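You operate a simulated robot arm through the tools that you are given. There is no shell and no other tool. Be economical: measure what you need, move in short steps, check, and stop when the job is done.

You run a simulated robot arm. Do the job below in one go: nothing can be reset, and whatever is moved stays where it is left.

TASK
Hang the damp green and yellow towels over the airer and peg each one.
Fine: the green towel on the blue rail under the blue peg, the yellow towel on the white rail under the white peg.

Only the result counts: the job must be done as asked and must still hold three seconds after the hand-in. Knocking over, shifting, dropping, spilling or breaking anything else fails it. Flat cloth is picked up by pressing the open fingertips on it (5 to 10 N) and closing them slowly along it; thin cloth reads only 2 to 8 mm in the jaws.

THE ROBOT
A 6-joint arm with a two-finger parallel gripper, fixed in place. Base frame: the origin is at the foot of the arm, x ahead of it, y to its left, z up. Lengths are in m, angles in rad, forces in N, time in s.
With the tool pointing down near the work surface it reaches from about 0.34 to 0.82 m from the base axis. Its first joint turns from -2.897 to 2.897 rad. Payload 3.91 kg.
Tool frame: the origin (TCP) lies between the finger pads and is the grasp point; the fingertips stand 0.03 m ahead of it; z points along the fingers, y is the line along which they close. The gripper opens to 0.11 m. The fingers are 0.02 m wide and 0.01 m thick; the gripper's body (0.048 by 0.112 m) begins 0.055 m behind the TCP.
Orientation is that of the tool frame in the base frame, as a unit quaternion [x, y, z, w]. With the fingers straight down and closing along the base's y, the tool's x points along the base's -x, its y along +y and its z along -z.

THE INTERFACE
- The arm moves only by the tool arm_command. Its argument "deltas" is a list of rows, each a list of 2 entries, a list of its own where there are three numbers: the shift along the tool's x, y, z in units of 500 mm (1.0 is 500 mm), then the turn, a rotation vector about the tool's x, y, z in units of 60 degrees (1.0 is 60 degrees). In form: [[[tx, ty, tz], [ax, ay, az]], ...]. A call has 1 to 8 rows; each row is the pose to reach, as a shift and turn from the pose commanded when the call began, along the tool's axes at that moment. "jaw" is the opening, from 0 (shut) to 1 (fully open), set as the call begins (left out, the last holds). A call with a number of a shift or a turn outside -1 to 1 is refused whole. Each row takes 0.2 s and may step no farther than 0.05 m and 0.15 rad from the row before; otherwise, or with a gripper value out of range, the whole call is refused. A pose out of reach is approached as far as the arm can. The call stops where the force on the tool passes 40 N (or 10 N more than at its start, if that is more) or the arm is blocked; 0.2 s more then pass. The fingers move at their own pace (about 0.045 m/s each) and stop on an object; they squeeze with about 22 N. The grip force told is the motor's: it shows also when the fingers shut on nothing. Time passes only in rows, and 0.2 s behind the last, so rows that repeat a pose let the fingers close. The reply holds the time, the measured pose of the TCP, the force on the tool along the base axes, the opening and the grip force, in the units named above and with some noise.
- Cameras (640 x 400 px; columns grow to the right, rows downward): "scene" is fixed at [0.4056, 0.634, 1.5387]; the picture's right is [-0.26, 0.96, 0.00], its down [0.86, 0.24, -0.44] and it looks along [-0.43, -0.12, -0.90] (base axes); focal length 215 px, centre (320, 200). "wrist" rides on the gripper at [0.077, 0.007, -0.114] in the tool frame; the picture's right is [-0.09, 1.00, 0.00], its down [-0.80, -0.07, -0.59] and it looks along [-0.59, -0.05, 0.80] (tool axes); focal length 270 px, centre (320, 200). There is no depth. A picture from a camera that has moved, and an enlarged one, comes with that camera's place and axes in the base frame and with its lens. The place of the scene camera against the robot may be out by one fixed shift of up to 0.025 m in any direction.
- camera(camera): a new picture of that camera. The clock stands still meanwhile.
- move_column(by): slides the trunk up (or, below 0, down) by that many m; the arm rides with it, the base frame stays. It gives what a move gives, with no picture.
- inspect(camera, box): a new picture of the part [left, top, right, bottom] of that camera's present view, enlarged. The clock stands still meanwhile.
- hand_in(): hands the job in; it is judged then, once.

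Work in short steps. Places have to be worked out from the pictures, the camera data and where the tool is seen: move nearer, look again, correct. Check each grasp and each placing, and mend what went wrong. You have 120 turns and 84 pictures in all, those below and enlarged ones among them. Open the gripper and draw the arm clear of the work before you hand the job in, unless the task says otherwise; then end with one line.

The tools are called after "Call:" as a command line: name --argument value ..., lists and objects as JSON in quotes. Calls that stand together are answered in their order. arm_command: Moves the arm, as the interface text tells. Its arguments: {"type":"object","properties":{"deltas":{"type":"array"},"jaw":{"type":"number"}},"required":["deltas"]} The other tools are called the same way: move_column (by) slides the trunk up or down; camera (camera) takes a picture; inspect (camera, box) takes an enlarged picture of a part of a camera's view; hand_in () hands the job in.

At the start:

```text
time: 0.0
eef_pos: [0.1393, 0.4871, 1.2646]
ee_rot: [0.001, 1.0, 0.0, 0.0]
ft_force: [-0.4, 0.4, -0.5]
gripper_width: 0.1101
grip_force: 0.1
trunk travel left (down, up): [-0.525, 0.085]
```

scene: 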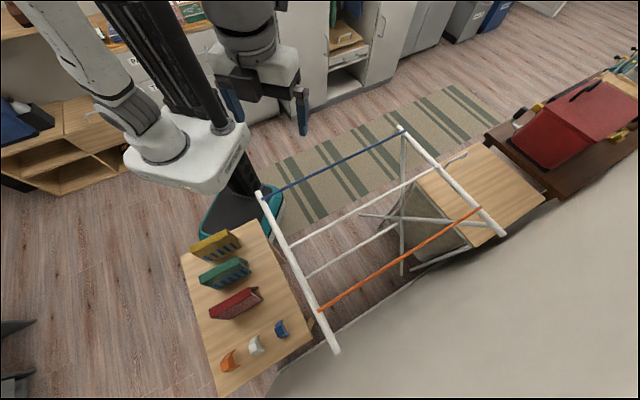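
wrist: 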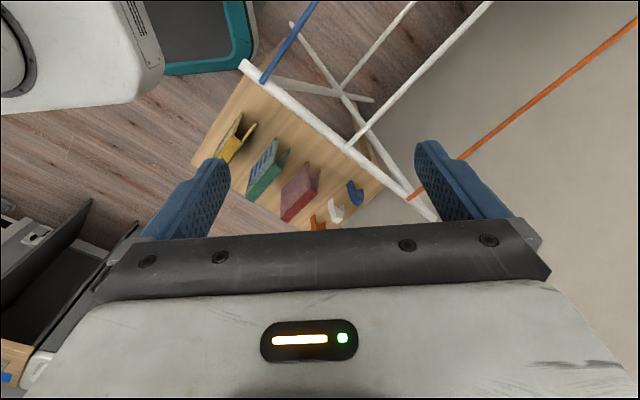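

I start by looking at the small table and the airer enlarged, to see how the towels and pegs lie.

Call:
inspect --camera "scene" --box '[170, 210, 350, 400]'

Call:
inspect --camera "scene" --box '[240, 110, 560, 370]'

Call:
inspect --camera "wrist" --box '[190, 0, 510, 240]'

```text
2.11 times, centred on (260, 305) of scene
camera zoom: at [0.4056, 0.634, 1.5387], right [-0.26, 0.96, 0.0], down [0.86, 0.24, -0.44], along [-0.43, -0.12, -0.9], focal length 453 px, centre (446, -21)
```

zoom: 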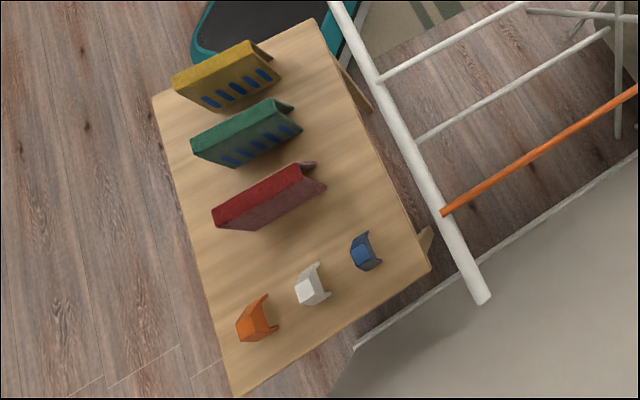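

```text
1.54 times, centred on (400, 240) of scene
camera zoom: at [0.4056, 0.634, 1.5387], right [-0.26, 0.96, 0.0], down [0.86, 0.24, -0.44], along [-0.43, -0.12, -0.9], focal length 331 px, centre (197, 138)
```

zoom: 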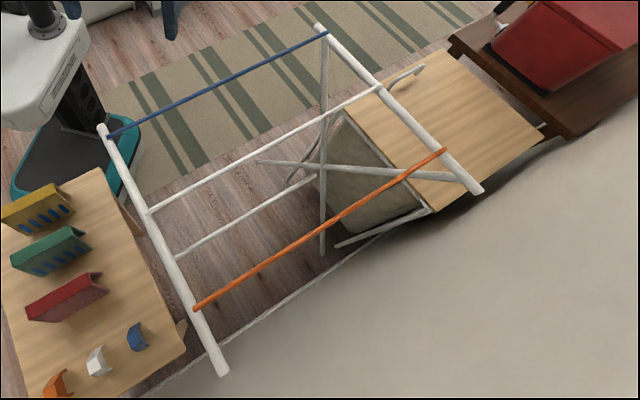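

```text
1.67 times, centred on (350, 120) of wrist
camera zoom: at [0.0617, 0.4956, 1.3783], right [0.09, 1.0, 0.0], down [0.8, -0.07, 0.59], along [0.59, -0.05, -0.8], focal length 450 px, centre (270, 333)
```

zoom: 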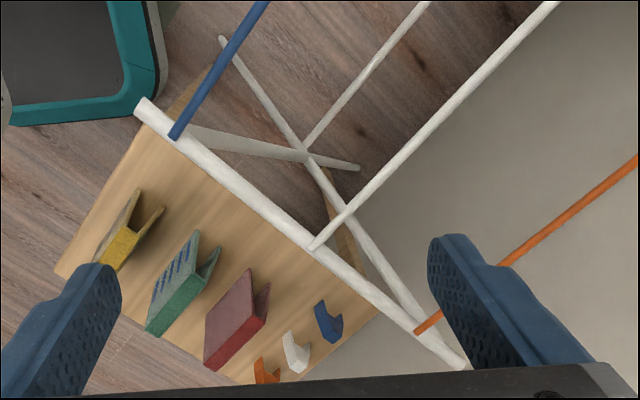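

The towels look like saddles standing on the table, with their ridges parallel to the rails, about 45° in the base frame. I turn the tool +45° about its z, so the jaws close along the table's long side, and look again.

Call:
arm_command --deltas '[[[0, 0, 0], [0, 0, 0.125]], [[0, 0, 0], [0, 0, 0.25]], [[0, 0, 0], [0, 0, 0.375]], [[0, 0, 0], [0, 0, 0.5]], [[0, 0, 0], [0, 0, 0.625]], [[0, 0, 0], [0, 0, 0.75]]]'

Call:
camera --camera "wrist"

```text
time: 1.4
eef_pos: [0.1396, 0.4884, 1.2654]
ee_rot: [0.384, 0.923, 0.001, 0.0]
ft_force: [0.4, 0.5, 0.5]
gripper_width: 0.11
grip_force: 0.0
trunk travel left (down, up): [-0.525, 0.085]
```

```text
78 pictures are left
camera wrist: at [0.0892, 0.5477, 1.3782], right [0.77, 0.64, 0.0], down [0.52, -0.62, 0.59], along [0.38, -0.46, -0.8], focal length 270 px, centre (320, 200)
```

wrist: 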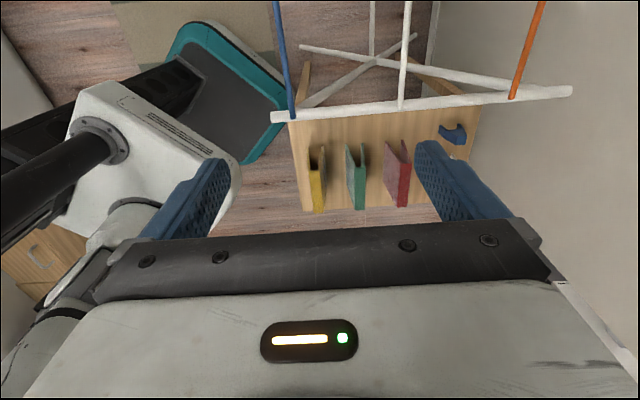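

The table now lies square in the wrist view. I enlarge the towels and the airer.

Call:
inspect --camera "wrist" --box '[260, 80, 480, 220]'

```text
2.86 times, centred on (370, 150) of wrist
camera zoom: at [0.0892, 0.5477, 1.3782], right [0.77, 0.64, 0.0], down [0.52, -0.62, 0.59], along [0.38, -0.46, -0.8], focal length 772 px, centre (177, 343)
```

zoom: 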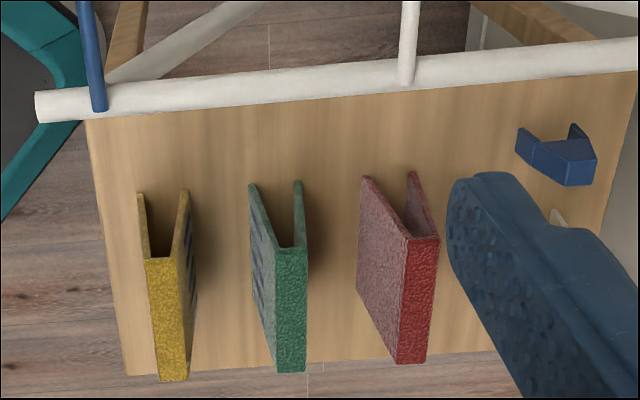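

The towels are rigid-looking saddles (∩). I judge green's ridge centre near (0.387, 0.333), top about z 0.86. I move above it, staying high.

Call:
arm_command --deltas '[[[-0.071, 0.0165, 0.03625], [0, 0, 0]], [[-0.142, 0.033, 0.0725], [0, 0, 0]], [[-0.213, 0.0495, 0.10875], [0, 0, 0]], [[-0.284, 0.066, 0.145], [0, 0, 0]], [[-0.355, 0.0825, 0.18125], [0, 0, 0]], [[-0.426, 0.099, 0.2175], [0, 0, 0]], [[-0.497, 0.1155, 0.25375], [0, 0, 0]], [[-0.568, 0.132, 0.29], [0, 0, 0]]]'

Call:
camera --camera "wrist"

Call:
camera --camera "scene"

```text
time: 3.2
eef_pos: [0.387, 0.3329, 1.1188]
ee_rot: [0.382, 0.924, 0.001, 0.0]
ft_force: [1.2, -0.7, 0.1]
gripper_width: 0.1101
grip_force: 0.2
trunk travel left (down, up): [-0.525, 0.085]
```

```text
76 pictures are left
camera wrist: at [0.3368, 0.3939, 1.2331], right [0.77, 0.64, 0.0], down [0.52, -0.62, 0.59], along [0.38, -0.46, -0.8], focal length 270 px, centre (320, 200)
```

wrist: 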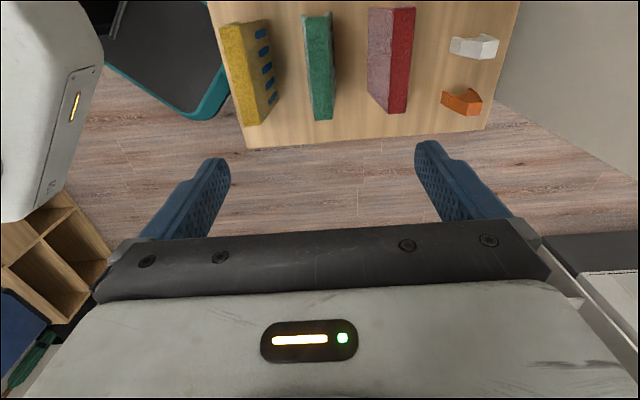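

```text
75 pictures are left
```

scene: 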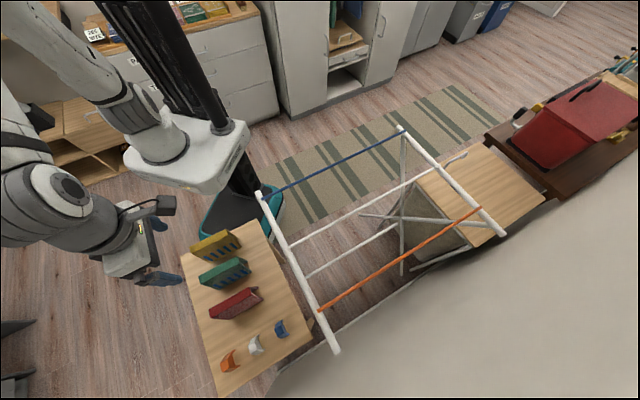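

I enlarge this view to measure the ridges and the pegs.

Call:
inspect --camera "wrist" --box '[210, 0, 520, 150]'

```text
2.06 times, centred on (365, 75) of wrist
camera zoom: at [0.3368, 0.3939, 1.2331], right [0.77, 0.64, 0.0], down [0.52, -0.62, 0.59], along [0.38, -0.46, -0.8], focal length 558 px, centre (227, 458)
```

zoom: 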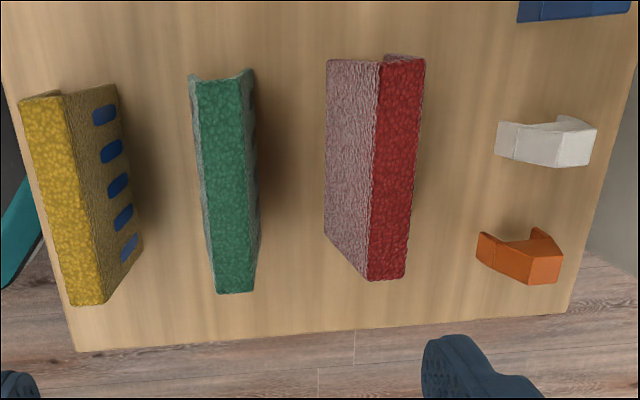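

Green's ridge is 25 mm wide and 0.12 long, centred under the TCP within 3 mm. Before grasping I look at the rails from nearer, moving over the blue rail with the gripper empty.

Call:
arm_command --deltas '[[[0.0944, -0.02825, 0.0125], [0, 0, 0]], [[0.1888, -0.0565, 0.025], [0, 0, 0]], [[0.2832, -0.08475, 0.0375], [0, 0, 0]], [[0.3776, -0.113, 0.05], [0, 0, 0]], [[0.472, -0.14125, 0.0625], [0, 0, 0]], [[0.5664, -0.1695, 0.075], [0, 0, 0]], [[0.6608, -0.19775, 0.0875], [0, 0, 0]], [[0.755, -0.226, 0.1], [0, 0, 0]]]'

Call:
camera --camera "wrist"

Call:
camera --camera "scene"

```text
time: 5.0
eef_pos: [0.0383, 0.5231, 1.0702]
ee_rot: [0.383, 0.924, 0.0, 0.001]
ft_force: [0.3, -0.1, -0.1]
gripper_width: 0.1098
grip_force: 0.2
trunk travel left (down, up): [-0.525, 0.085]
```

```text
73 pictures are left
camera wrist: at [-0.0119, 0.5828, 1.1825], right [0.77, 0.64, 0.0], down [0.52, -0.62, 0.6], along [0.38, -0.46, -0.8], focal length 270 px, centre (320, 200)
```

wrist: 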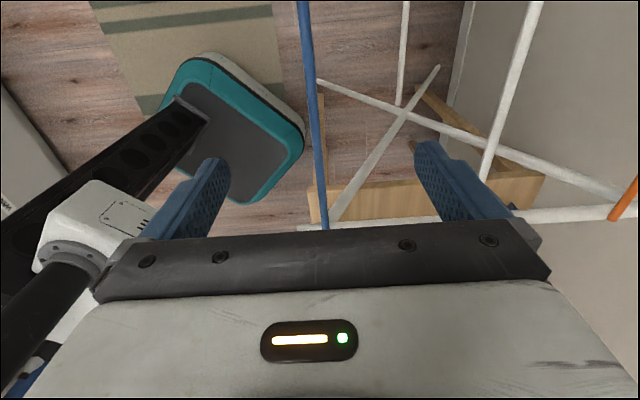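

```text
72 pictures are left
```

scene: 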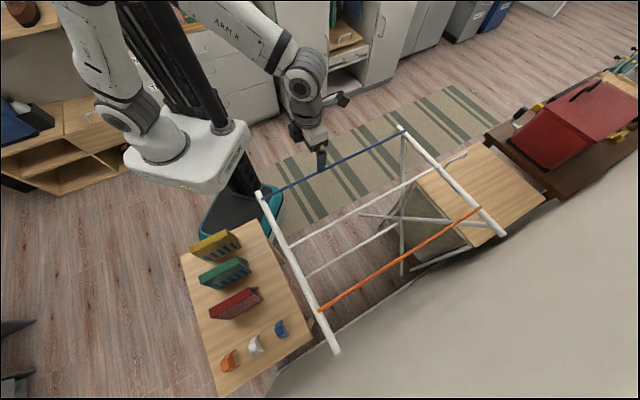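

Blue rail: about z 0.89, at u≈0.389 (u = the diagonal coordinate along the tool's y), parallel to the tool's x. I go back over green with the jaws at 70 mm.

Call:
arm_command --deltas '[[[-0.09475, 0.0286, 0], [0, 0, 0]], [[-0.1895, 0.0572, 0], [0, 0, 0]], [[-0.28425, 0.0859, 0], [0, 0, 0]], [[-0.379, 0.1145, 0], [0, 0, 0]], [[-0.47375, 0.1431, 0], [0, 0, 0]], [[-0.5685, 0.1718, 0], [0, 0, 0]], [[-0.66325, 0.2004, 0], [0, 0, 0]], [[-0.758, 0.229, 0], [0, 0, 0]]]' --jaw 0.64

Call:
camera --camera "wrist"

```text
time: 6.8
eef_pos: [0.3916, 0.334, 1.0694]
ee_rot: [0.383, 0.924, 0.0, 0.0]
ft_force: [-0.3, 0.1, -0.3]
gripper_width: 0.0704
grip_force: 0.1
trunk travel left (down, up): [-0.525, 0.085]
```

```text
71 pictures are left
camera wrist: at [0.3411, 0.3942, 1.1831], right [0.77, 0.64, 0.0], down [0.52, -0.62, 0.59], along [0.38, -0.46, -0.8], focal length 270 px, centre (320, 200)
```

wrist: 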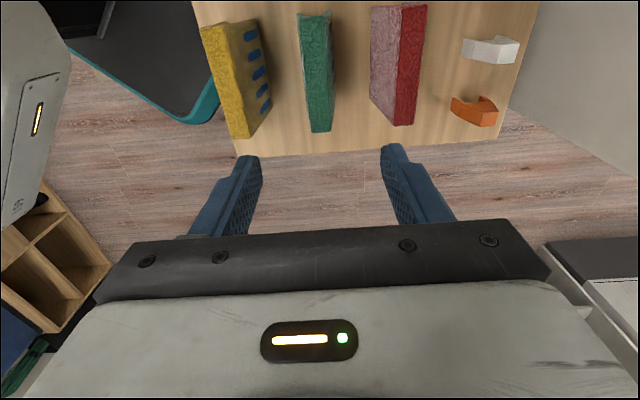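

Centred within 2 mm. I descend so the fingertips reach about 32 mm below the ridge.

Call:
arm_command --deltas '[[[0.01, -0.004, 0.08], [0, 0, 0]], [[0.01, -0.004, 0.16], [0, 0, 0]], [[0.01, -0.004, 0.24], [0, 0, 0]], [[0.01, -0.004, 0.31], [0, 0, 0]], [[0.01, -0.004, 0.36], [0, 0, 0]], [[0.01, -0.004, 0.4], [0, 0, 0]], [[0.01, -0.004, 0.418], [0, 0, 0]]]'

Call:
camera --camera "wrist"

Call:
inspect --camera "scene" --box '[100, 180, 350, 380]'

```text
time: 8.4
eef_pos: [0.3839, 0.337, 0.8616]
ee_rot: [0.383, 0.924, 0.0, 0.0]
ft_force: [0.1, -0.2, 1.2]
gripper_width: 0.0706
grip_force: 0.0
trunk travel left (down, up): [-0.525, 0.085]
```

```text
70 pictures are left
camera wrist: at [0.3339, 0.397, 0.9746], right [0.77, 0.64, 0.0], down [0.52, -0.62, 0.59], along [0.38, -0.46, -0.8], focal length 270 px, centre (320, 200)
```

wrist: 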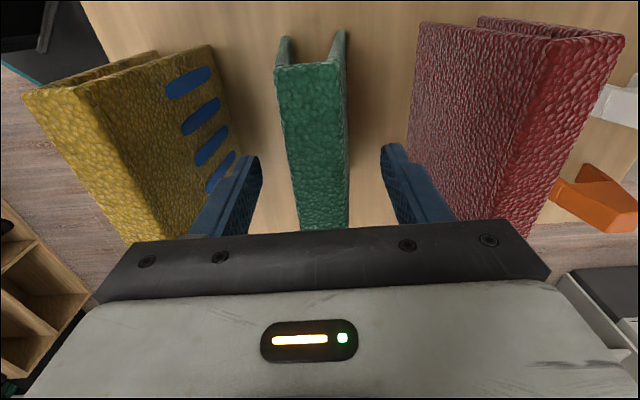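

```text
2.00 times, centred on (225, 280) of scene
camera zoom: at [0.4056, 0.634, 1.5387], right [-0.26, 0.96, 0.0], down [0.86, 0.24, -0.44], along [-0.43, -0.12, -0.9], focal length 430 px, centre (510, 40)
```

zoom: 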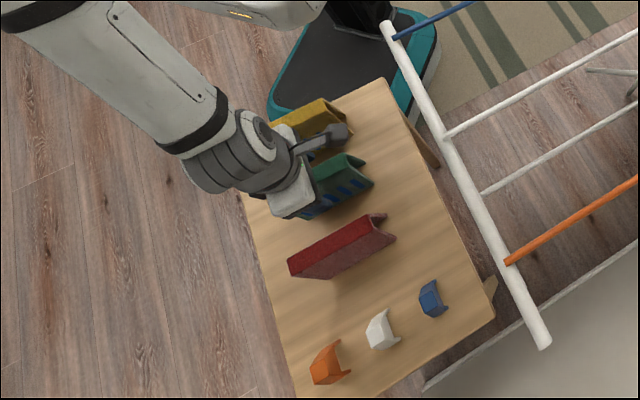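

The ridge sits between the pads with room on both sides. I close on it.

Call:
arm_command --deltas '[[[0, 0, 0], [0, 0, 0]], [[0, 0, 0], [0, 0, 0]], [[0, 0, 0], [0, 0, 0]], [[0, 0, 0], [0, 0, 0]], [[0, 0, 0], [0, 0, 0]], [[0, 0, 0], [0, 0, 0]]]' --jaw 0

```text
time: 9.8
eef_pos: [0.3835, 0.3363, 0.8624]
ee_rot: [0.383, 0.924, 0.0, 0.0]
ft_force: [-0.1, -0.3, -0.1]
gripper_width: 0.0306
grip_force: 22.0
trunk travel left (down, up): [-0.525, 0.085]
```

Gripped at 30.6 mm with 22 N. I lift straight up 0.25 m.

Call:
arm_command --deltas '[[[0, 0, -0.04], [0, 0, 0]], [[0, 0, -0.12], [0, 0, 0]], [[0, 0, -0.2], [0, 0, 0]], [[0, 0, -0.28], [0, 0, 0]], [[0, 0, -0.36], [0, 0, 0]], [[0, 0, -0.44], [0, 0, 0]], [[0, 0, -0.5], [0, 0, 0]]]'

Call:
camera --camera "wrist"

```text
time: 11.4
eef_pos: [0.3837, 0.3329, 1.1126]
ee_rot: [0.383, 0.924, 0.0, 0.0]
ft_force: [0.6, -0.4, -0.6]
gripper_width: 0.0308
grip_force: 22.1
trunk travel left (down, up): [-0.525, 0.085]
```

```text
68 pictures are left
camera wrist: at [0.3328, 0.3944, 1.2262], right [0.77, 0.64, 0.0], down [0.52, -0.62, 0.59], along [0.38, -0.46, -0.8], focal length 270 px, centre (320, 200)
```

wrist: 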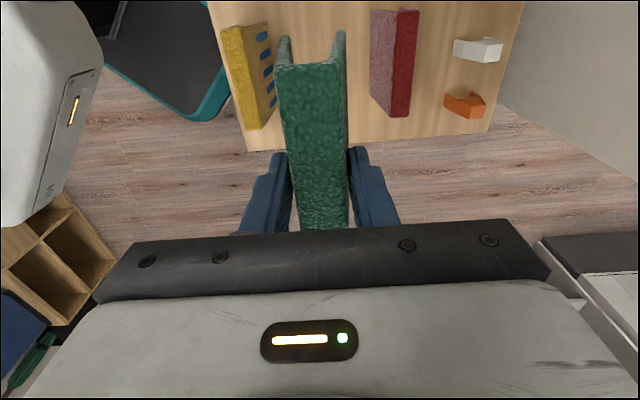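

The towel hangs square in the jaws. I carry it over the blue rail (u 0.389, v 0.33) at the same height.

Call:
arm_command --deltas '[[[0.0915, -0.0294, 0], [0, 0, 0]], [[0.183, -0.0588, 0], [0, 0, 0]], [[0.2745, -0.0883, 0], [0, 0, 0]], [[0.366, -0.1177, 0], [0, 0, 0]], [[0.4575, -0.1471, 0], [0, 0, 0]], [[0.549, -0.1765, 0], [0, 0, 0]], [[0.6405, -0.206, 0], [0, 0, 0]], [[0.732, -0.2354, 0], [0, 0, 0]]]'

Call:
camera --camera "wrist"

Call:
inspect --camera "scene" --box '[220, 60, 480, 260]'

```text
time: 13.2
eef_pos: [0.0394, 0.5089, 1.1136]
ee_rot: [0.383, 0.924, 0.001, -0.001]
ft_force: [0.2, 0.1, -0.9]
gripper_width: 0.0309
grip_force: 21.7
trunk travel left (down, up): [-0.525, 0.085]
```

```text
67 pictures are left
camera wrist: at [-0.0104, 0.5687, 1.2265], right [0.77, 0.64, 0.0], down [0.52, -0.62, 0.59], along [0.38, -0.46, -0.8], focal length 270 px, centre (320, 200)
```

wrist: 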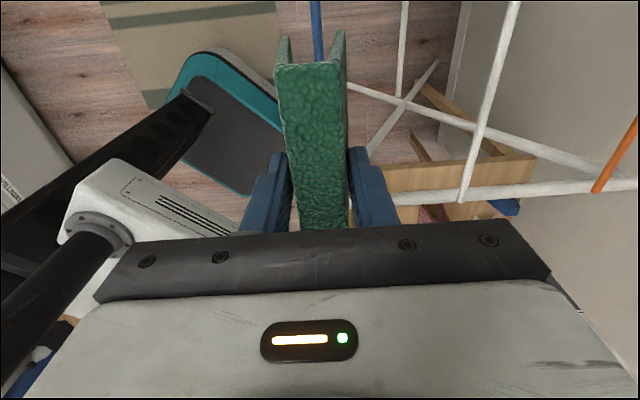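

```text
2.00 times, centred on (350, 160) of scene
camera zoom: at [0.4056, 0.634, 1.5387], right [-0.26, 0.96, 0.0], down [0.86, 0.24, -0.44], along [-0.43, -0.12, -0.9], focal length 430 px, centre (260, 280)
```

zoom: 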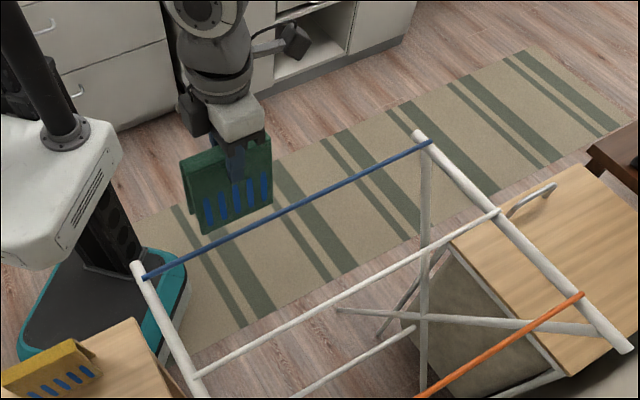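

The rail shows between the towel's panels, only 2 mm off. I lower towards the rail, stopping short at z 0.93.

Call:
arm_command --deltas '[[[0, 0.004, 0.06], [0, 0, 0]], [[0, 0.004, 0.12], [0, 0, 0]], [[0, 0.004, 0.18], [0, 0, 0]], [[0, 0.004, 0.24], [0, 0, 0]], [[0, 0.004, 0.3], [0, 0, 0]], [[0, 0.004, 0.34], [0, 0, 0]], [[0, 0.004, 0.367], [0, 0, 0]]]'

Call:
camera --camera "wrist"

Call:
inspect --camera "scene" --box '[220, 60, 480, 260]'

```text
time: 14.8
eef_pos: [0.0424, 0.5127, 0.9302]
ee_rot: [0.383, 0.924, 0.003, -0.002]
ft_force: [-0.5, -3.6, 26.2]
gripper_width: 0.0306
grip_force: 22.2
trunk travel left (down, up): [-0.525, 0.085]
```

```text
65 pictures are left
camera wrist: at [-0.0079, 0.5721, 1.0439], right [0.77, 0.64, 0.0], down [0.52, -0.62, 0.59], along [0.38, -0.45, -0.81], focal length 270 px, centre (320, 200)
```

wrist: 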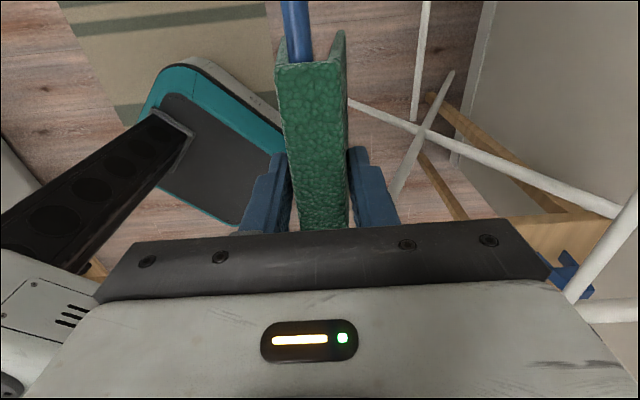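

```text
2.00 times, centred on (350, 160) of scene
camera zoom: at [0.4056, 0.634, 1.5387], right [-0.26, 0.96, 0.0], down [0.86, 0.24, -0.44], along [-0.43, -0.12, -0.9], focal length 430 px, centre (260, 280)
```

zoom: 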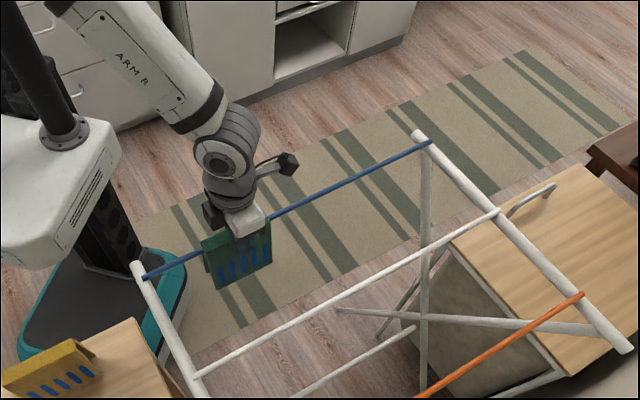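

Contact already: 26 N upwards at TCP z 0.930, so the rail's top is near 0.925 and the towel sits on it. The rail runs about 3 mm left of centre, so I ease up 2 mm, shift 2 mm, and check the force.

Call:
arm_command --deltas '[[[0, 0, -0.005], [0, 0, 0]], [[0, -0.005, -0.006], [0, 0, 0]], [[0, -0.005, -0.006], [0, 0, 0]]]'

Call:
inspect --camera "wrist" --box '[230, 0, 410, 120]'

```text
time: 15.6
eef_pos: [0.0408, 0.5106, 0.9302]
ee_rot: [0.383, 0.924, 0.001, 0.0]
ft_force: [2.1, 4.4, 10.9]
gripper_width: 0.0308
grip_force: 22.0
trunk travel left (down, up): [-0.525, 0.085]
```

```text
3.33 times, centred on (320, 60) of wrist
camera zoom: at [-0.009, 0.571, 1.0437], right [0.77, 0.64, 0.0], down [0.52, -0.62, 0.59], along [0.38, -0.46, -0.8], focal length 901 px, centre (320, 667)
```

zoom: 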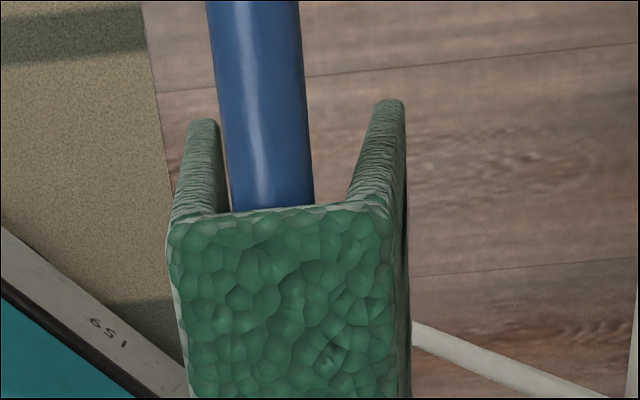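

The rail runs inside the fold, 1–2 mm off centre, with light contact. I open the jaws to 70 mm.

Call:
arm_command --deltas '[[[0, 0, 0], [0, 0, 0]], [[0, 0, 0], [0, 0, 0]], [[0, 0, 0], [0, 0, 0]], [[0, 0, 0], [0, 0, 0]]]' --jaw 0.64

Call:
camera --camera "wrist"

```text
time: 16.6
eef_pos: [0.0417, 0.5121, 0.9308]
ee_rot: [0.382, 0.924, -0.001, 0.0]
ft_force: [0.2, -0.1, 1.0]
gripper_width: 0.0702
grip_force: 0.1
trunk travel left (down, up): [-0.525, 0.085]
```

```text
62 pictures are left
camera wrist: at [-0.0093, 0.571, 1.0436], right [0.77, 0.64, 0.0], down [0.52, -0.62, 0.59], along [0.38, -0.46, -0.8], focal length 270 px, centre (320, 200)
```

wrist: 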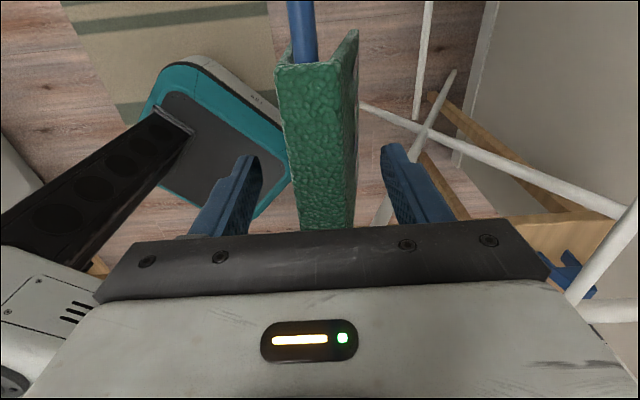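

The towel rests on the rail, tilted a little but hanging. I rise clear and check that it stays.

Call:
arm_command --deltas '[[[0, 0, -0.06], [0, 0, 0]], [[0, 0, -0.14], [0, 0, 0]], [[0, 0, -0.22], [0, 0, 0]], [[0, 0, -0.3], [0, 0, 0]], [[0, 0, -0.34], [0, 0, 0]]]'

Call:
camera --camera "wrist"

Call:
inspect --camera "scene" --box '[220, 60, 480, 260]'

```text
time: 17.8
eef_pos: [0.0416, 0.5104, 1.1006]
ee_rot: [0.382, 0.924, -0.001, 0.0]
ft_force: [0.1, -0.4, 0.8]
gripper_width: 0.0704
grip_force: 0.2
trunk travel left (down, up): [-0.525, 0.085]
```

```text
61 pictures are left
camera wrist: at [-0.0094, 0.5708, 1.2135], right [0.77, 0.64, 0.0], down [0.52, -0.62, 0.59], along [0.38, -0.46, -0.8], focal length 270 px, centre (320, 200)
```

wrist: 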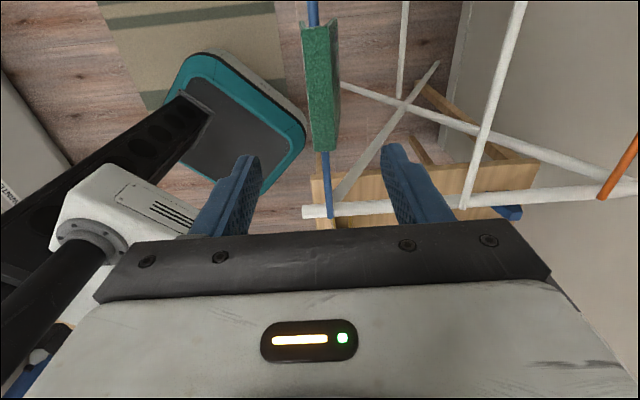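

```text
2.00 times, centred on (350, 160) of scene
camera zoom: at [0.4056, 0.634, 1.5387], right [-0.26, 0.96, 0.0], down [0.86, 0.24, -0.44], along [-0.43, -0.12, -0.9], focal length 430 px, centre (260, 280)
```

zoom: 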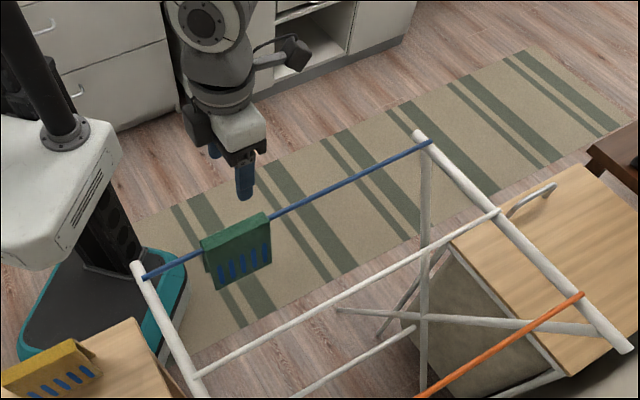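

Green hangs on the blue rail. The white rail now fits u = 0.5755 at z 0.92. Next is the blue peg, near (0.495, 0.537): I move above it in two calls.

Call:
arm_command --deltas '[[[-0.0625, 0.07, 0], [0, 0, 0]], [[-0.125, 0.14, 0], [0, 0, 0]], [[-0.1875, 0.21, 0], [0, 0, 0]], [[-0.25, 0.28, 0], [0, 0, 0]], [[-0.3125, 0.35, 0], [0, 0, 0]], [[-0.375, 0.42, 0], [0, 0, 0]], [[-0.4375, 0.49, 0], [0, 0, 0]], [[-0.5, 0.56, 0], [0, 0, 0]]]'

Call:
arm_command --deltas '[[[-0.04, 0.06, 0.03], [0, 0, 0]], [[-0.1, 0.12, 0.1], [0, 0, 0]], [[-0.1, 0.12, 0.16], [0, 0, 0]]]'

Call:
camera --camera "wrist"

```text
time: 19.6
eef_pos: [0.4195, 0.5314, 1.1005]
ee_rot: [0.382, 0.924, 0.0, 0.0]
ft_force: [0.2, 0.2, 0.0]
gripper_width: 0.0703
grip_force: 0.2
trunk travel left (down, up): [-0.525, 0.085]
```

```text
refused: row 2 steps farther than a row can; nothing moved
```

```text
59 pictures are left
camera wrist: at [0.3691, 0.5916, 1.2139], right [0.77, 0.64, 0.0], down [0.52, -0.62, 0.59], along [0.38, -0.46, -0.8], focal length 270 px, centre (320, 200)
```

wrist: 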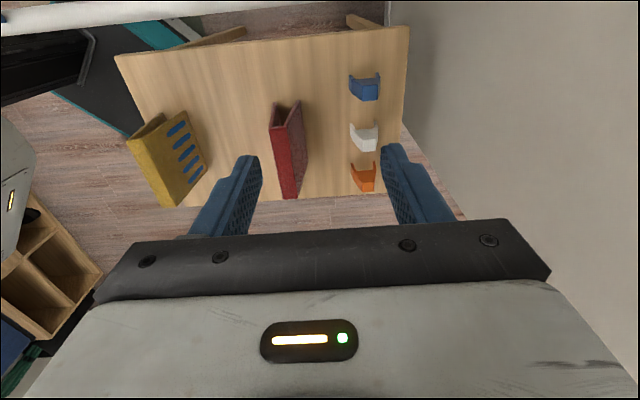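

Call:
inspect --camera "wrist" --box '[320, 50, 430, 200]'

```text
2.67 times, centred on (375, 125) of wrist
camera zoom: at [0.3691, 0.5916, 1.2139], right [0.77, 0.64, 0.0], down [0.52, -0.62, 0.59], along [0.38, -0.46, -0.8], focal length 721 px, centre (173, 400)
```

zoom: 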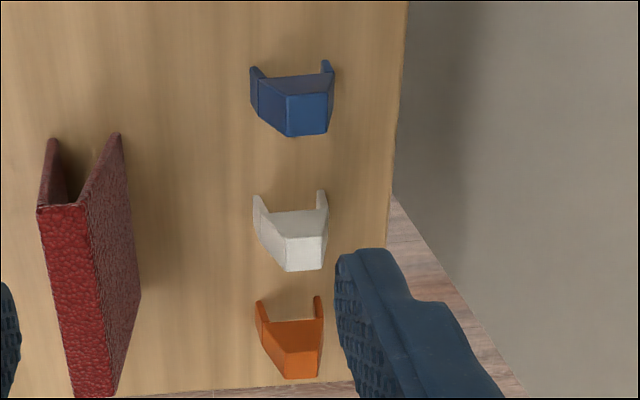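

Pegs are ∩-shaped: about 45 mm wide at the feet, 22 mm on top, 22 mm along the rail direction, top near z 0.81. I move over the blue one and go down part way.

Call:
arm_command --deltas '[[[-0.0144, 0.0286, 0.06], [0, 0, 0]], [[-0.0288, 0.0572, 0.13], [0, 0, 0]], [[-0.0432, 0.0858, 0.2], [0, 0, 0]], [[-0.0576, 0.1144, 0.27], [0, 0, 0]], [[-0.072, 0.143, 0.34], [0, 0, 0]]]'

Call:
camera --camera "wrist"

Call:
inspect --camera "scene" --box '[180, 210, 380, 370]'

```text
time: 20.8
eef_pos: [0.4936, 0.5574, 0.9323]
ee_rot: [0.382, 0.924, 0.0, 0.0]
ft_force: [-0.5, -0.2, 0.5]
gripper_width: 0.0704
grip_force: 0.0
trunk travel left (down, up): [-0.525, 0.085]
```

```text
57 pictures are left
camera wrist: at [0.4434, 0.6173, 1.0452], right [0.77, 0.64, 0.0], down [0.52, -0.62, 0.59], along [0.38, -0.46, -0.8], focal length 270 px, centre (320, 200)
```

wrist: 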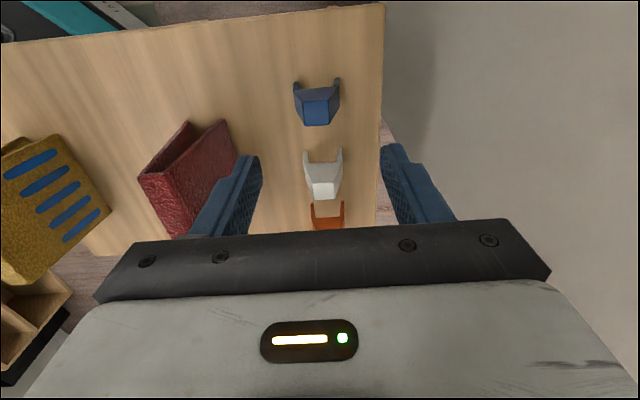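

```text
2.50 times, centred on (280, 290) of scene
camera zoom: at [0.4056, 0.634, 1.5387], right [-0.26, 0.96, 0.0], down [0.86, 0.24, -0.44], along [-0.43, -0.12, -0.9], focal length 538 px, centre (420, -25)
```

zoom: 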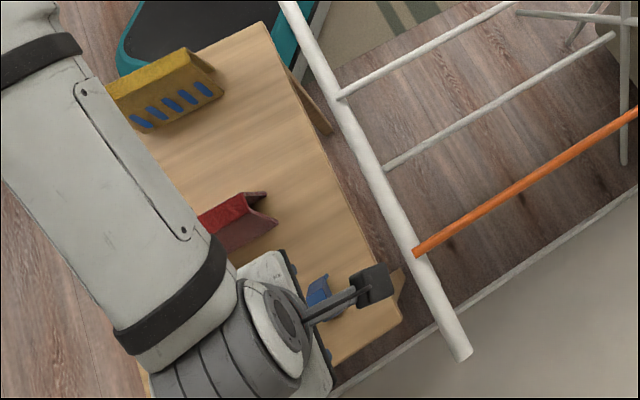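

I enlarge the blue peg to place the grasp exactly.

Call:
inspect --camera "wrist" --box '[260, 60, 380, 140]'

```text
5.00 times, centred on (320, 100) of wrist
camera zoom: at [0.4434, 0.6173, 1.0452], right [0.77, 0.64, 0.0], down [0.52, -0.62, 0.59], along [0.38, -0.46, -0.8], focal length 1351 px, centre (320, 700)
```

zoom: 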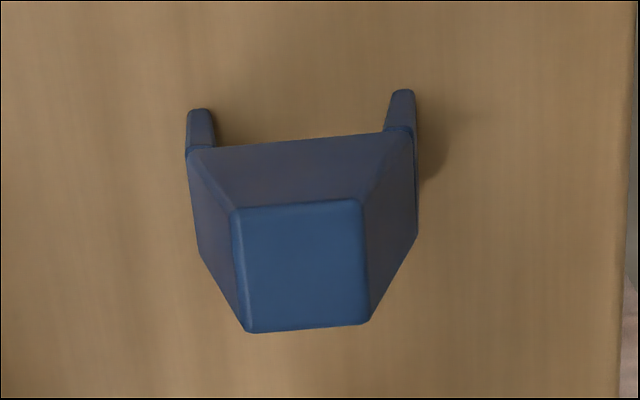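

The peg has a solid wedge top (z 0.78–0.815) and vertical legs 47 mm apart outside (z 0.745–0.78). I grip it on the legs at TCP z 0.783, watching the force for the camera near the airer's bar.

Call:
arm_command --deltas '[[[0, -0.005, 0.07], [0, 0, 0]], [[0, -0.005, 0.14], [0, 0, 0]], [[0, -0.005, 0.2], [0, 0, 0]], [[0, -0.005, 0.25], [0, 0, 0]], [[0, -0.005, 0.28], [0, 0, 0]], [[0, -0.005, 0.298], [0, 0, 0]]]'

Call:
camera --camera "wrist"

Call:
inspect --camera "scene" --box '[180, 210, 380, 370]'

```text
time: 22.2
eef_pos: [0.4907, 0.5567, 0.7813]
ee_rot: [0.383, 0.924, -0.001, 0.0]
ft_force: [0.4, 0.4, -1.0]
gripper_width: 0.0703
grip_force: 0.1
trunk travel left (down, up): [-0.525, 0.085]
```

```text
54 pictures are left
camera wrist: at [0.4402, 0.6167, 0.8939], right [0.77, 0.64, 0.0], down [0.52, -0.62, 0.59], along [0.38, -0.46, -0.8], focal length 270 px, centre (320, 200)
```

wrist: 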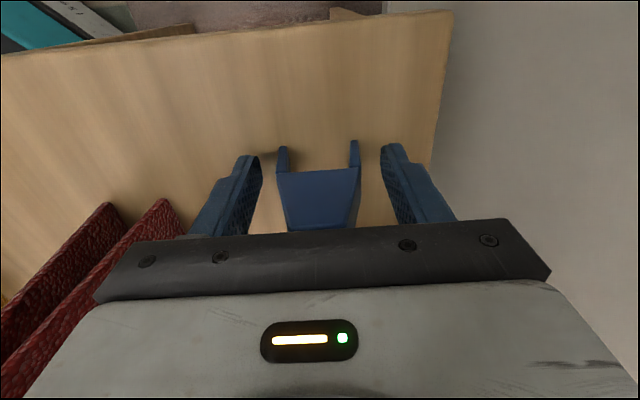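

```text
2.50 times, centred on (280, 290) of scene
camera zoom: at [0.4056, 0.634, 1.5387], right [-0.26, 0.96, 0.0], down [0.86, 0.24, -0.44], along [-0.43, -0.12, -0.9], focal length 538 px, centre (420, -25)
```

zoom: 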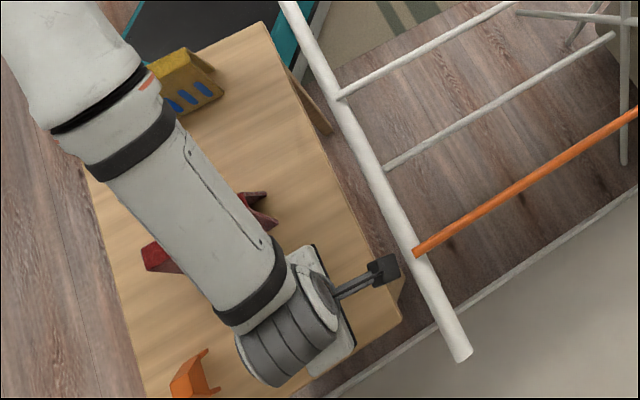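

The peg stands between the pads. I close on it.

Call:
arm_command --deltas '[[[0, 0, 0], [0, 0, 0]], [[0, 0, 0], [0, 0, 0]], [[0, 0, 0], [0, 0, 0]], [[0, 0, 0], [0, 0, 0]], [[0, 0, 0], [0, 0, 0]]]' --jaw 0

```text
time: 23.4
eef_pos: [0.4904, 0.5564, 0.7825]
ee_rot: [0.383, 0.924, -0.001, 0.0]
ft_force: [0.1, 0.7, -0.8]
gripper_width: 0.0454
grip_force: 21.6
trunk travel left (down, up): [-0.525, 0.085]
```

Gripped at 45 mm. I lift it 0.3 m.

Call:
arm_command --deltas '[[[0, 0, -0.04], [0, 0, 0]], [[0, 0, -0.12], [0, 0, 0]], [[0, 0, -0.21], [0, 0, 0]], [[0, 0, -0.3], [0, 0, 0]], [[0, 0, -0.39], [0, 0, 0]], [[0, 0, -0.48], [0, 0, 0]], [[0, 0, -0.56], [0, 0, 0]], [[0, 0, -0.62], [0, 0, 0]]]'

Call:
camera --camera "wrist"

```text
time: 25.2
eef_pos: [0.4917, 0.555, 1.0908]
ee_rot: [0.383, 0.924, -0.001, 0.0]
ft_force: [0.6, -0.6, 0.0]
gripper_width: 0.0456
grip_force: 21.9
trunk travel left (down, up): [-0.525, 0.085]
```

```text
52 pictures are left
camera wrist: at [0.44, 0.6153, 1.2043], right [0.77, 0.64, 0.0], down [0.52, -0.62, 0.59], along [0.38, -0.46, -0.8], focal length 270 px, centre (320, 200)
```

wrist: 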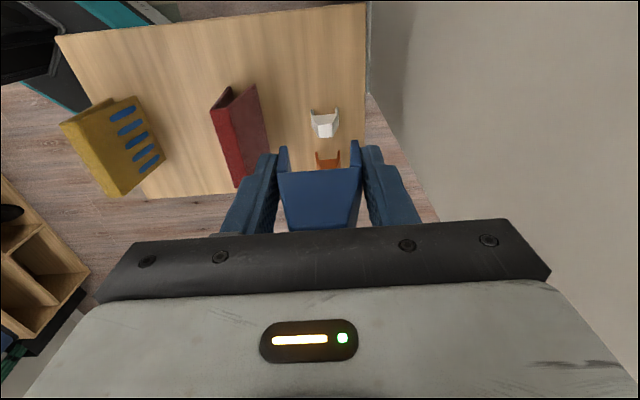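

The peg is held square. I carry it over the green towel (u 0.390, v 0.331).

Call:
arm_command --deltas '[[[0.055, -0.07, 0], [0, 0, 0]], [[0.11, -0.14, 0], [0, 0, 0]], [[0.165, -0.21, 0], [0, 0, 0]], [[0.22, -0.28, 0], [0, 0, 0]], [[0.275, -0.35, 0], [0, 0, 0]], [[0.33, -0.42, 0], [0, 0, 0]], [[0.385, -0.49, 0], [0, 0, 0]], [[0.44, -0.56, 0], [0, 0, 0]]]'

Call:
arm_command --deltas '[[[0.06, -0.07, 0], [0, 0, 0]], [[0.132, -0.13, 0], [0, 0, 0]], [[0.132, -0.14, 0], [0, 0, 0]]]'

Call:
camera --camera "wrist"

Call:
inspect --camera "scene" --box '[220, 60, 480, 260]'

```text
time: 27.0
eef_pos: [0.1369, 0.5129, 1.0924]
ee_rot: [0.383, 0.924, -0.001, 0.0]
ft_force: [-0.8, -0.2, 0.6]
gripper_width: 0.0455
grip_force: 21.8
trunk travel left (down, up): [-0.525, 0.085]
```

```text
time: 27.8
eef_pos: [0.0418, 0.5092, 1.092]
ee_rot: [0.383, 0.924, 0.0, -0.001]
ft_force: [0.3, 0.1, 0.0]
gripper_width: 0.0456
grip_force: 22.0
trunk travel left (down, up): [-0.525, 0.085]
```

```text
51 pictures are left
camera wrist: at [-0.0093, 0.5698, 1.2056], right [0.77, 0.64, 0.0], down [0.52, -0.62, 0.59], along [0.38, -0.46, -0.8], focal length 270 px, centre (320, 200)
```

wrist: 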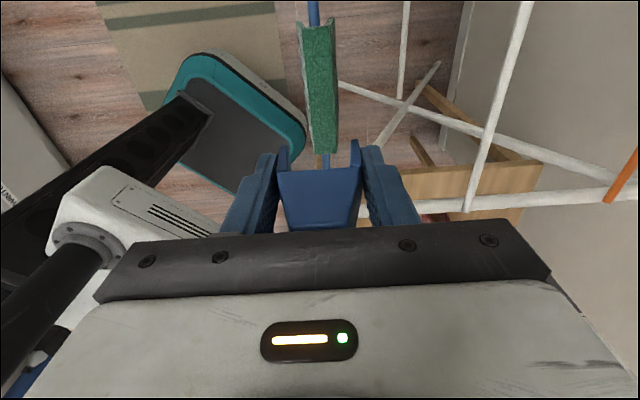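

```text
2.00 times, centred on (350, 160) of scene
camera zoom: at [0.4056, 0.634, 1.5387], right [-0.26, 0.96, 0.0], down [0.86, 0.24, -0.44], along [-0.43, -0.12, -0.9], focal length 430 px, centre (260, 280)
```

zoom: 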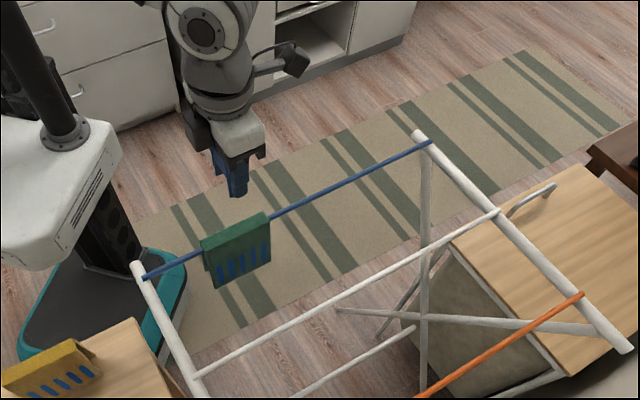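

I enlarge the towel's ridge below the peg for the fine alignment.

Call:
inspect --camera "wrist" --box '[250, 0, 400, 170]'

```text
2.35 times, centred on (325, 85) of wrist
camera zoom: at [-0.0093, 0.5698, 1.2056], right [0.77, 0.64, 0.0], down [0.52, -0.62, 0.59], along [0.38, -0.46, -0.8], focal length 636 px, centre (308, 471)
```

zoom: 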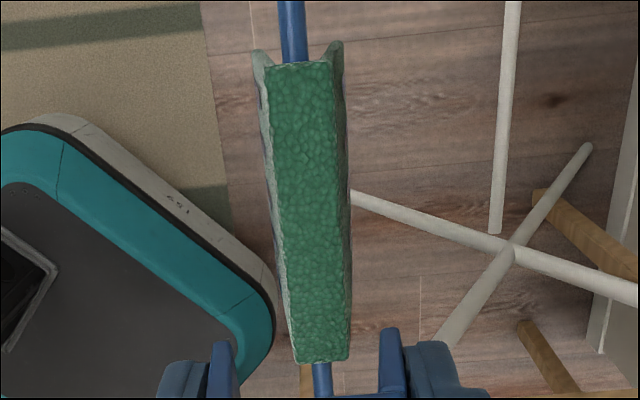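

The towel hangs level, with its ridge 2 mm to the +y side. I shift and lower until the peg's feet are just above the ridge.

Call:
arm_command --deltas '[[[-0.004, 0.004, 0.07], [0, 0, 0]], [[-0.004, 0.004, 0.14], [0, 0, 0]], [[-0.004, 0.004, 0.19], [0, 0, 0]], [[-0.004, 0.004, 0.226], [0, 0, 0]]]'

Call:
inspect --camera "wrist" --box '[220, 20, 430, 240]'

```text
time: 28.8
eef_pos: [0.0434, 0.5108, 0.9788]
ee_rot: [0.383, 0.924, 0.001, 0.001]
ft_force: [-0.3, -0.7, -0.1]
gripper_width: 0.0457
grip_force: 21.9
trunk travel left (down, up): [-0.525, 0.085]
```

```text
1.82 times, centred on (325, 130) of wrist
camera zoom: at [-0.0064, 0.5706, 1.0919], right [0.77, 0.64, 0.0], down [0.52, -0.62, 0.59], along [0.38, -0.46, -0.8], focal length 491 px, centre (311, 327)
```

zoom: 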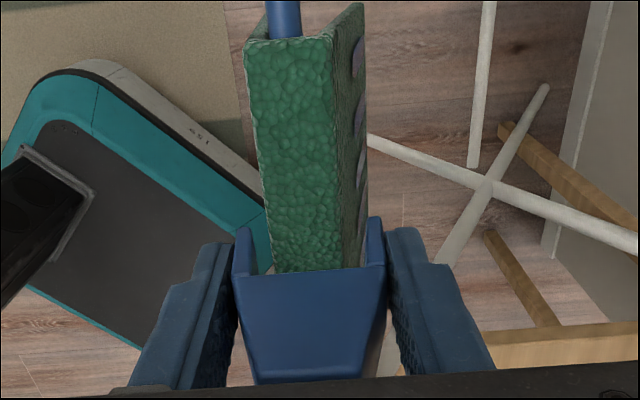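

Both legs straddle the ridge, with the gap a bit smaller on the left. I shift 2 mm in -y and lower slowly towards the seat.

Call:
arm_command --deltas '[[[0, -0.004, 0.01], [0, 0, 0]], [[0, -0.004, 0.02], [0, 0, 0]], [[0, -0.004, 0.03], [0, 0, 0]], [[0, -0.004, 0.04], [0, 0, 0]], [[0, -0.004, 0.05], [0, 0, 0]]]'

Call:
inspect --camera "wrist" --box '[220, 20, 430, 240]'

```text
time: 30.0
eef_pos: [0.0431, 0.5077, 0.9538]
ee_rot: [0.382, 0.924, 0.0, 0.001]
ft_force: [0.0, -0.2, -0.7]
gripper_width: 0.0456
grip_force: 22.0
trunk travel left (down, up): [-0.525, 0.085]
```

```text
1.82 times, centred on (325, 130) of wrist
camera zoom: at [-0.0077, 0.5686, 1.067], right [0.77, 0.64, 0.0], down [0.52, -0.62, 0.59], along [0.38, -0.46, -0.8], focal length 491 px, centre (311, 327)
```

zoom: 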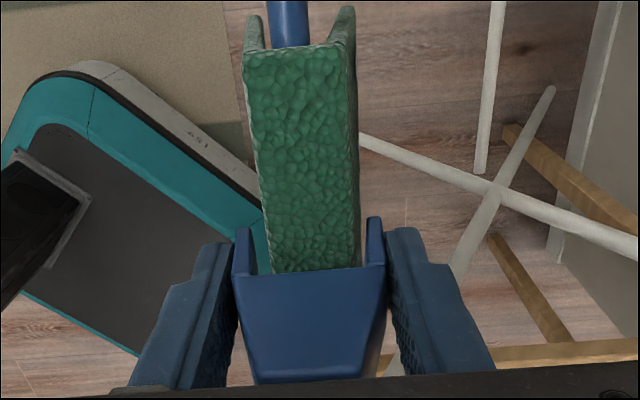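

No contact yet, and the ridge is well inside the legs. I continue down in 3 mm steps until the peg seats.

Call:
arm_command --deltas '[[[0, 0, 0.008], [0, 0, 0]], [[0, 0, 0.016], [0, 0, 0]], [[0, 0, 0.024], [0, 0, 0]], [[0, 0, 0.03], [0, 0, 0]]]'

Call:
inspect --camera "wrist" --box '[220, 20, 430, 240]'

```text
time: 31.0
eef_pos: [0.0425, 0.5089, 0.9411]
ee_rot: [0.383, 0.924, 0.004, -0.001]
ft_force: [0.1, -0.4, 26.0]
gripper_width: 0.0457
grip_force: 22.1
trunk travel left (down, up): [-0.525, 0.085]
```

```text
1.82 times, centred on (325, 130) of wrist
camera zoom: at [-0.0081, 0.5686, 1.055], right [0.77, 0.64, 0.0], down [0.52, -0.62, 0.59], along [0.38, -0.45, -0.81], focal length 491 px, centre (311, 327)
```

zoom: 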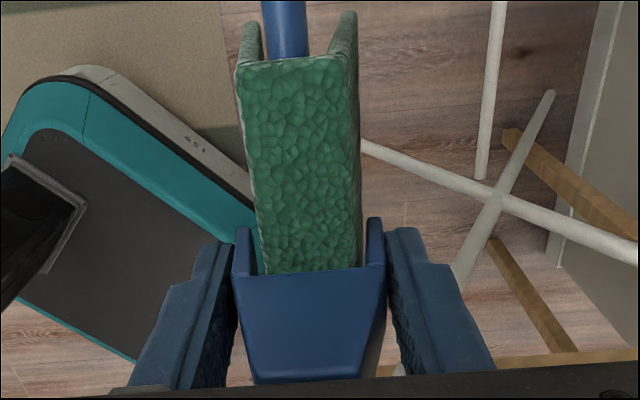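

Seated: 26 N at TCP z 0.941, with the legs on both sides of the ridge. I release.

Call:
arm_command --deltas '[[[0, 0, -0.002], [0, 0, 0]], [[0, 0, -0.002], [0, 0, 0]], [[0, 0, -0.002], [0, 0, 0]], [[0, 0, -0.002], [0, 0, 0]]]' --jaw 0.62

Call:
inspect --camera "wrist" --box '[220, 20, 430, 240]'

```text
time: 32.0
eef_pos: [0.0422, 0.5085, 0.9393]
ee_rot: [0.383, 0.924, 0.0, -0.001]
ft_force: [0.5, -0.5, 0.5]
gripper_width: 0.0682
grip_force: 0.1
trunk travel left (down, up): [-0.525, 0.085]
```

```text
1.82 times, centred on (325, 130) of wrist
camera zoom: at [-0.0083, 0.5692, 1.0525], right [0.77, 0.64, 0.0], down [0.52, -0.62, 0.59], along [0.38, -0.46, -0.8], focal length 491 px, centre (311, 327)
```

zoom: 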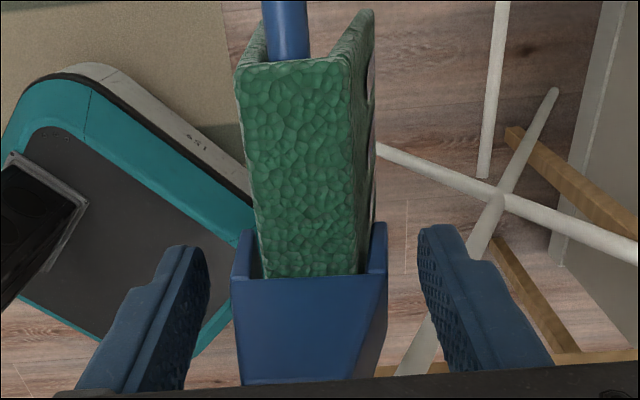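

The peg sits on the ridge. I rise straight and check the result.

Call:
arm_command --deltas '[[[0, 0, -0.05], [0, 0, 0]], [[0, 0, -0.12], [0, 0, 0]], [[0, 0, -0.2], [0, 0, 0]], [[0, 0, -0.28], [0, 0, 0]], [[0, 0, -0.34], [0, 0, 0]]]'

Call:
camera --camera "wrist"

Call:
inspect --camera "scene" --box '[220, 60, 480, 260]'

```text
time: 33.2
eef_pos: [0.0438, 0.509, 1.1103]
ee_rot: [0.383, 0.924, 0.0, 0.0]
ft_force: [-0.3, -0.2, -0.1]
gripper_width: 0.0683
grip_force: 0.0
trunk travel left (down, up): [-0.525, 0.085]
```

```text
44 pictures are left
camera wrist: at [-0.0067, 0.569, 1.2229], right [0.77, 0.64, 0.0], down [0.52, -0.62, 0.59], along [0.38, -0.46, -0.8], focal length 270 px, centre (320, 200)
```

wrist: 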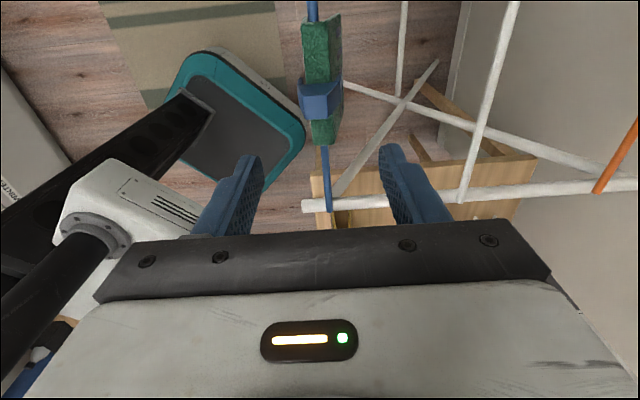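

```text
2.00 times, centred on (350, 160) of scene
camera zoom: at [0.4056, 0.634, 1.5387], right [-0.26, 0.96, 0.0], down [0.86, 0.24, -0.44], along [-0.43, -0.12, -0.9], focal length 430 px, centre (260, 280)
```

zoom: 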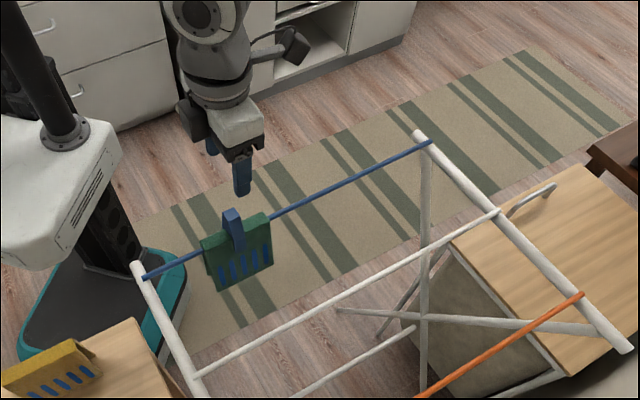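

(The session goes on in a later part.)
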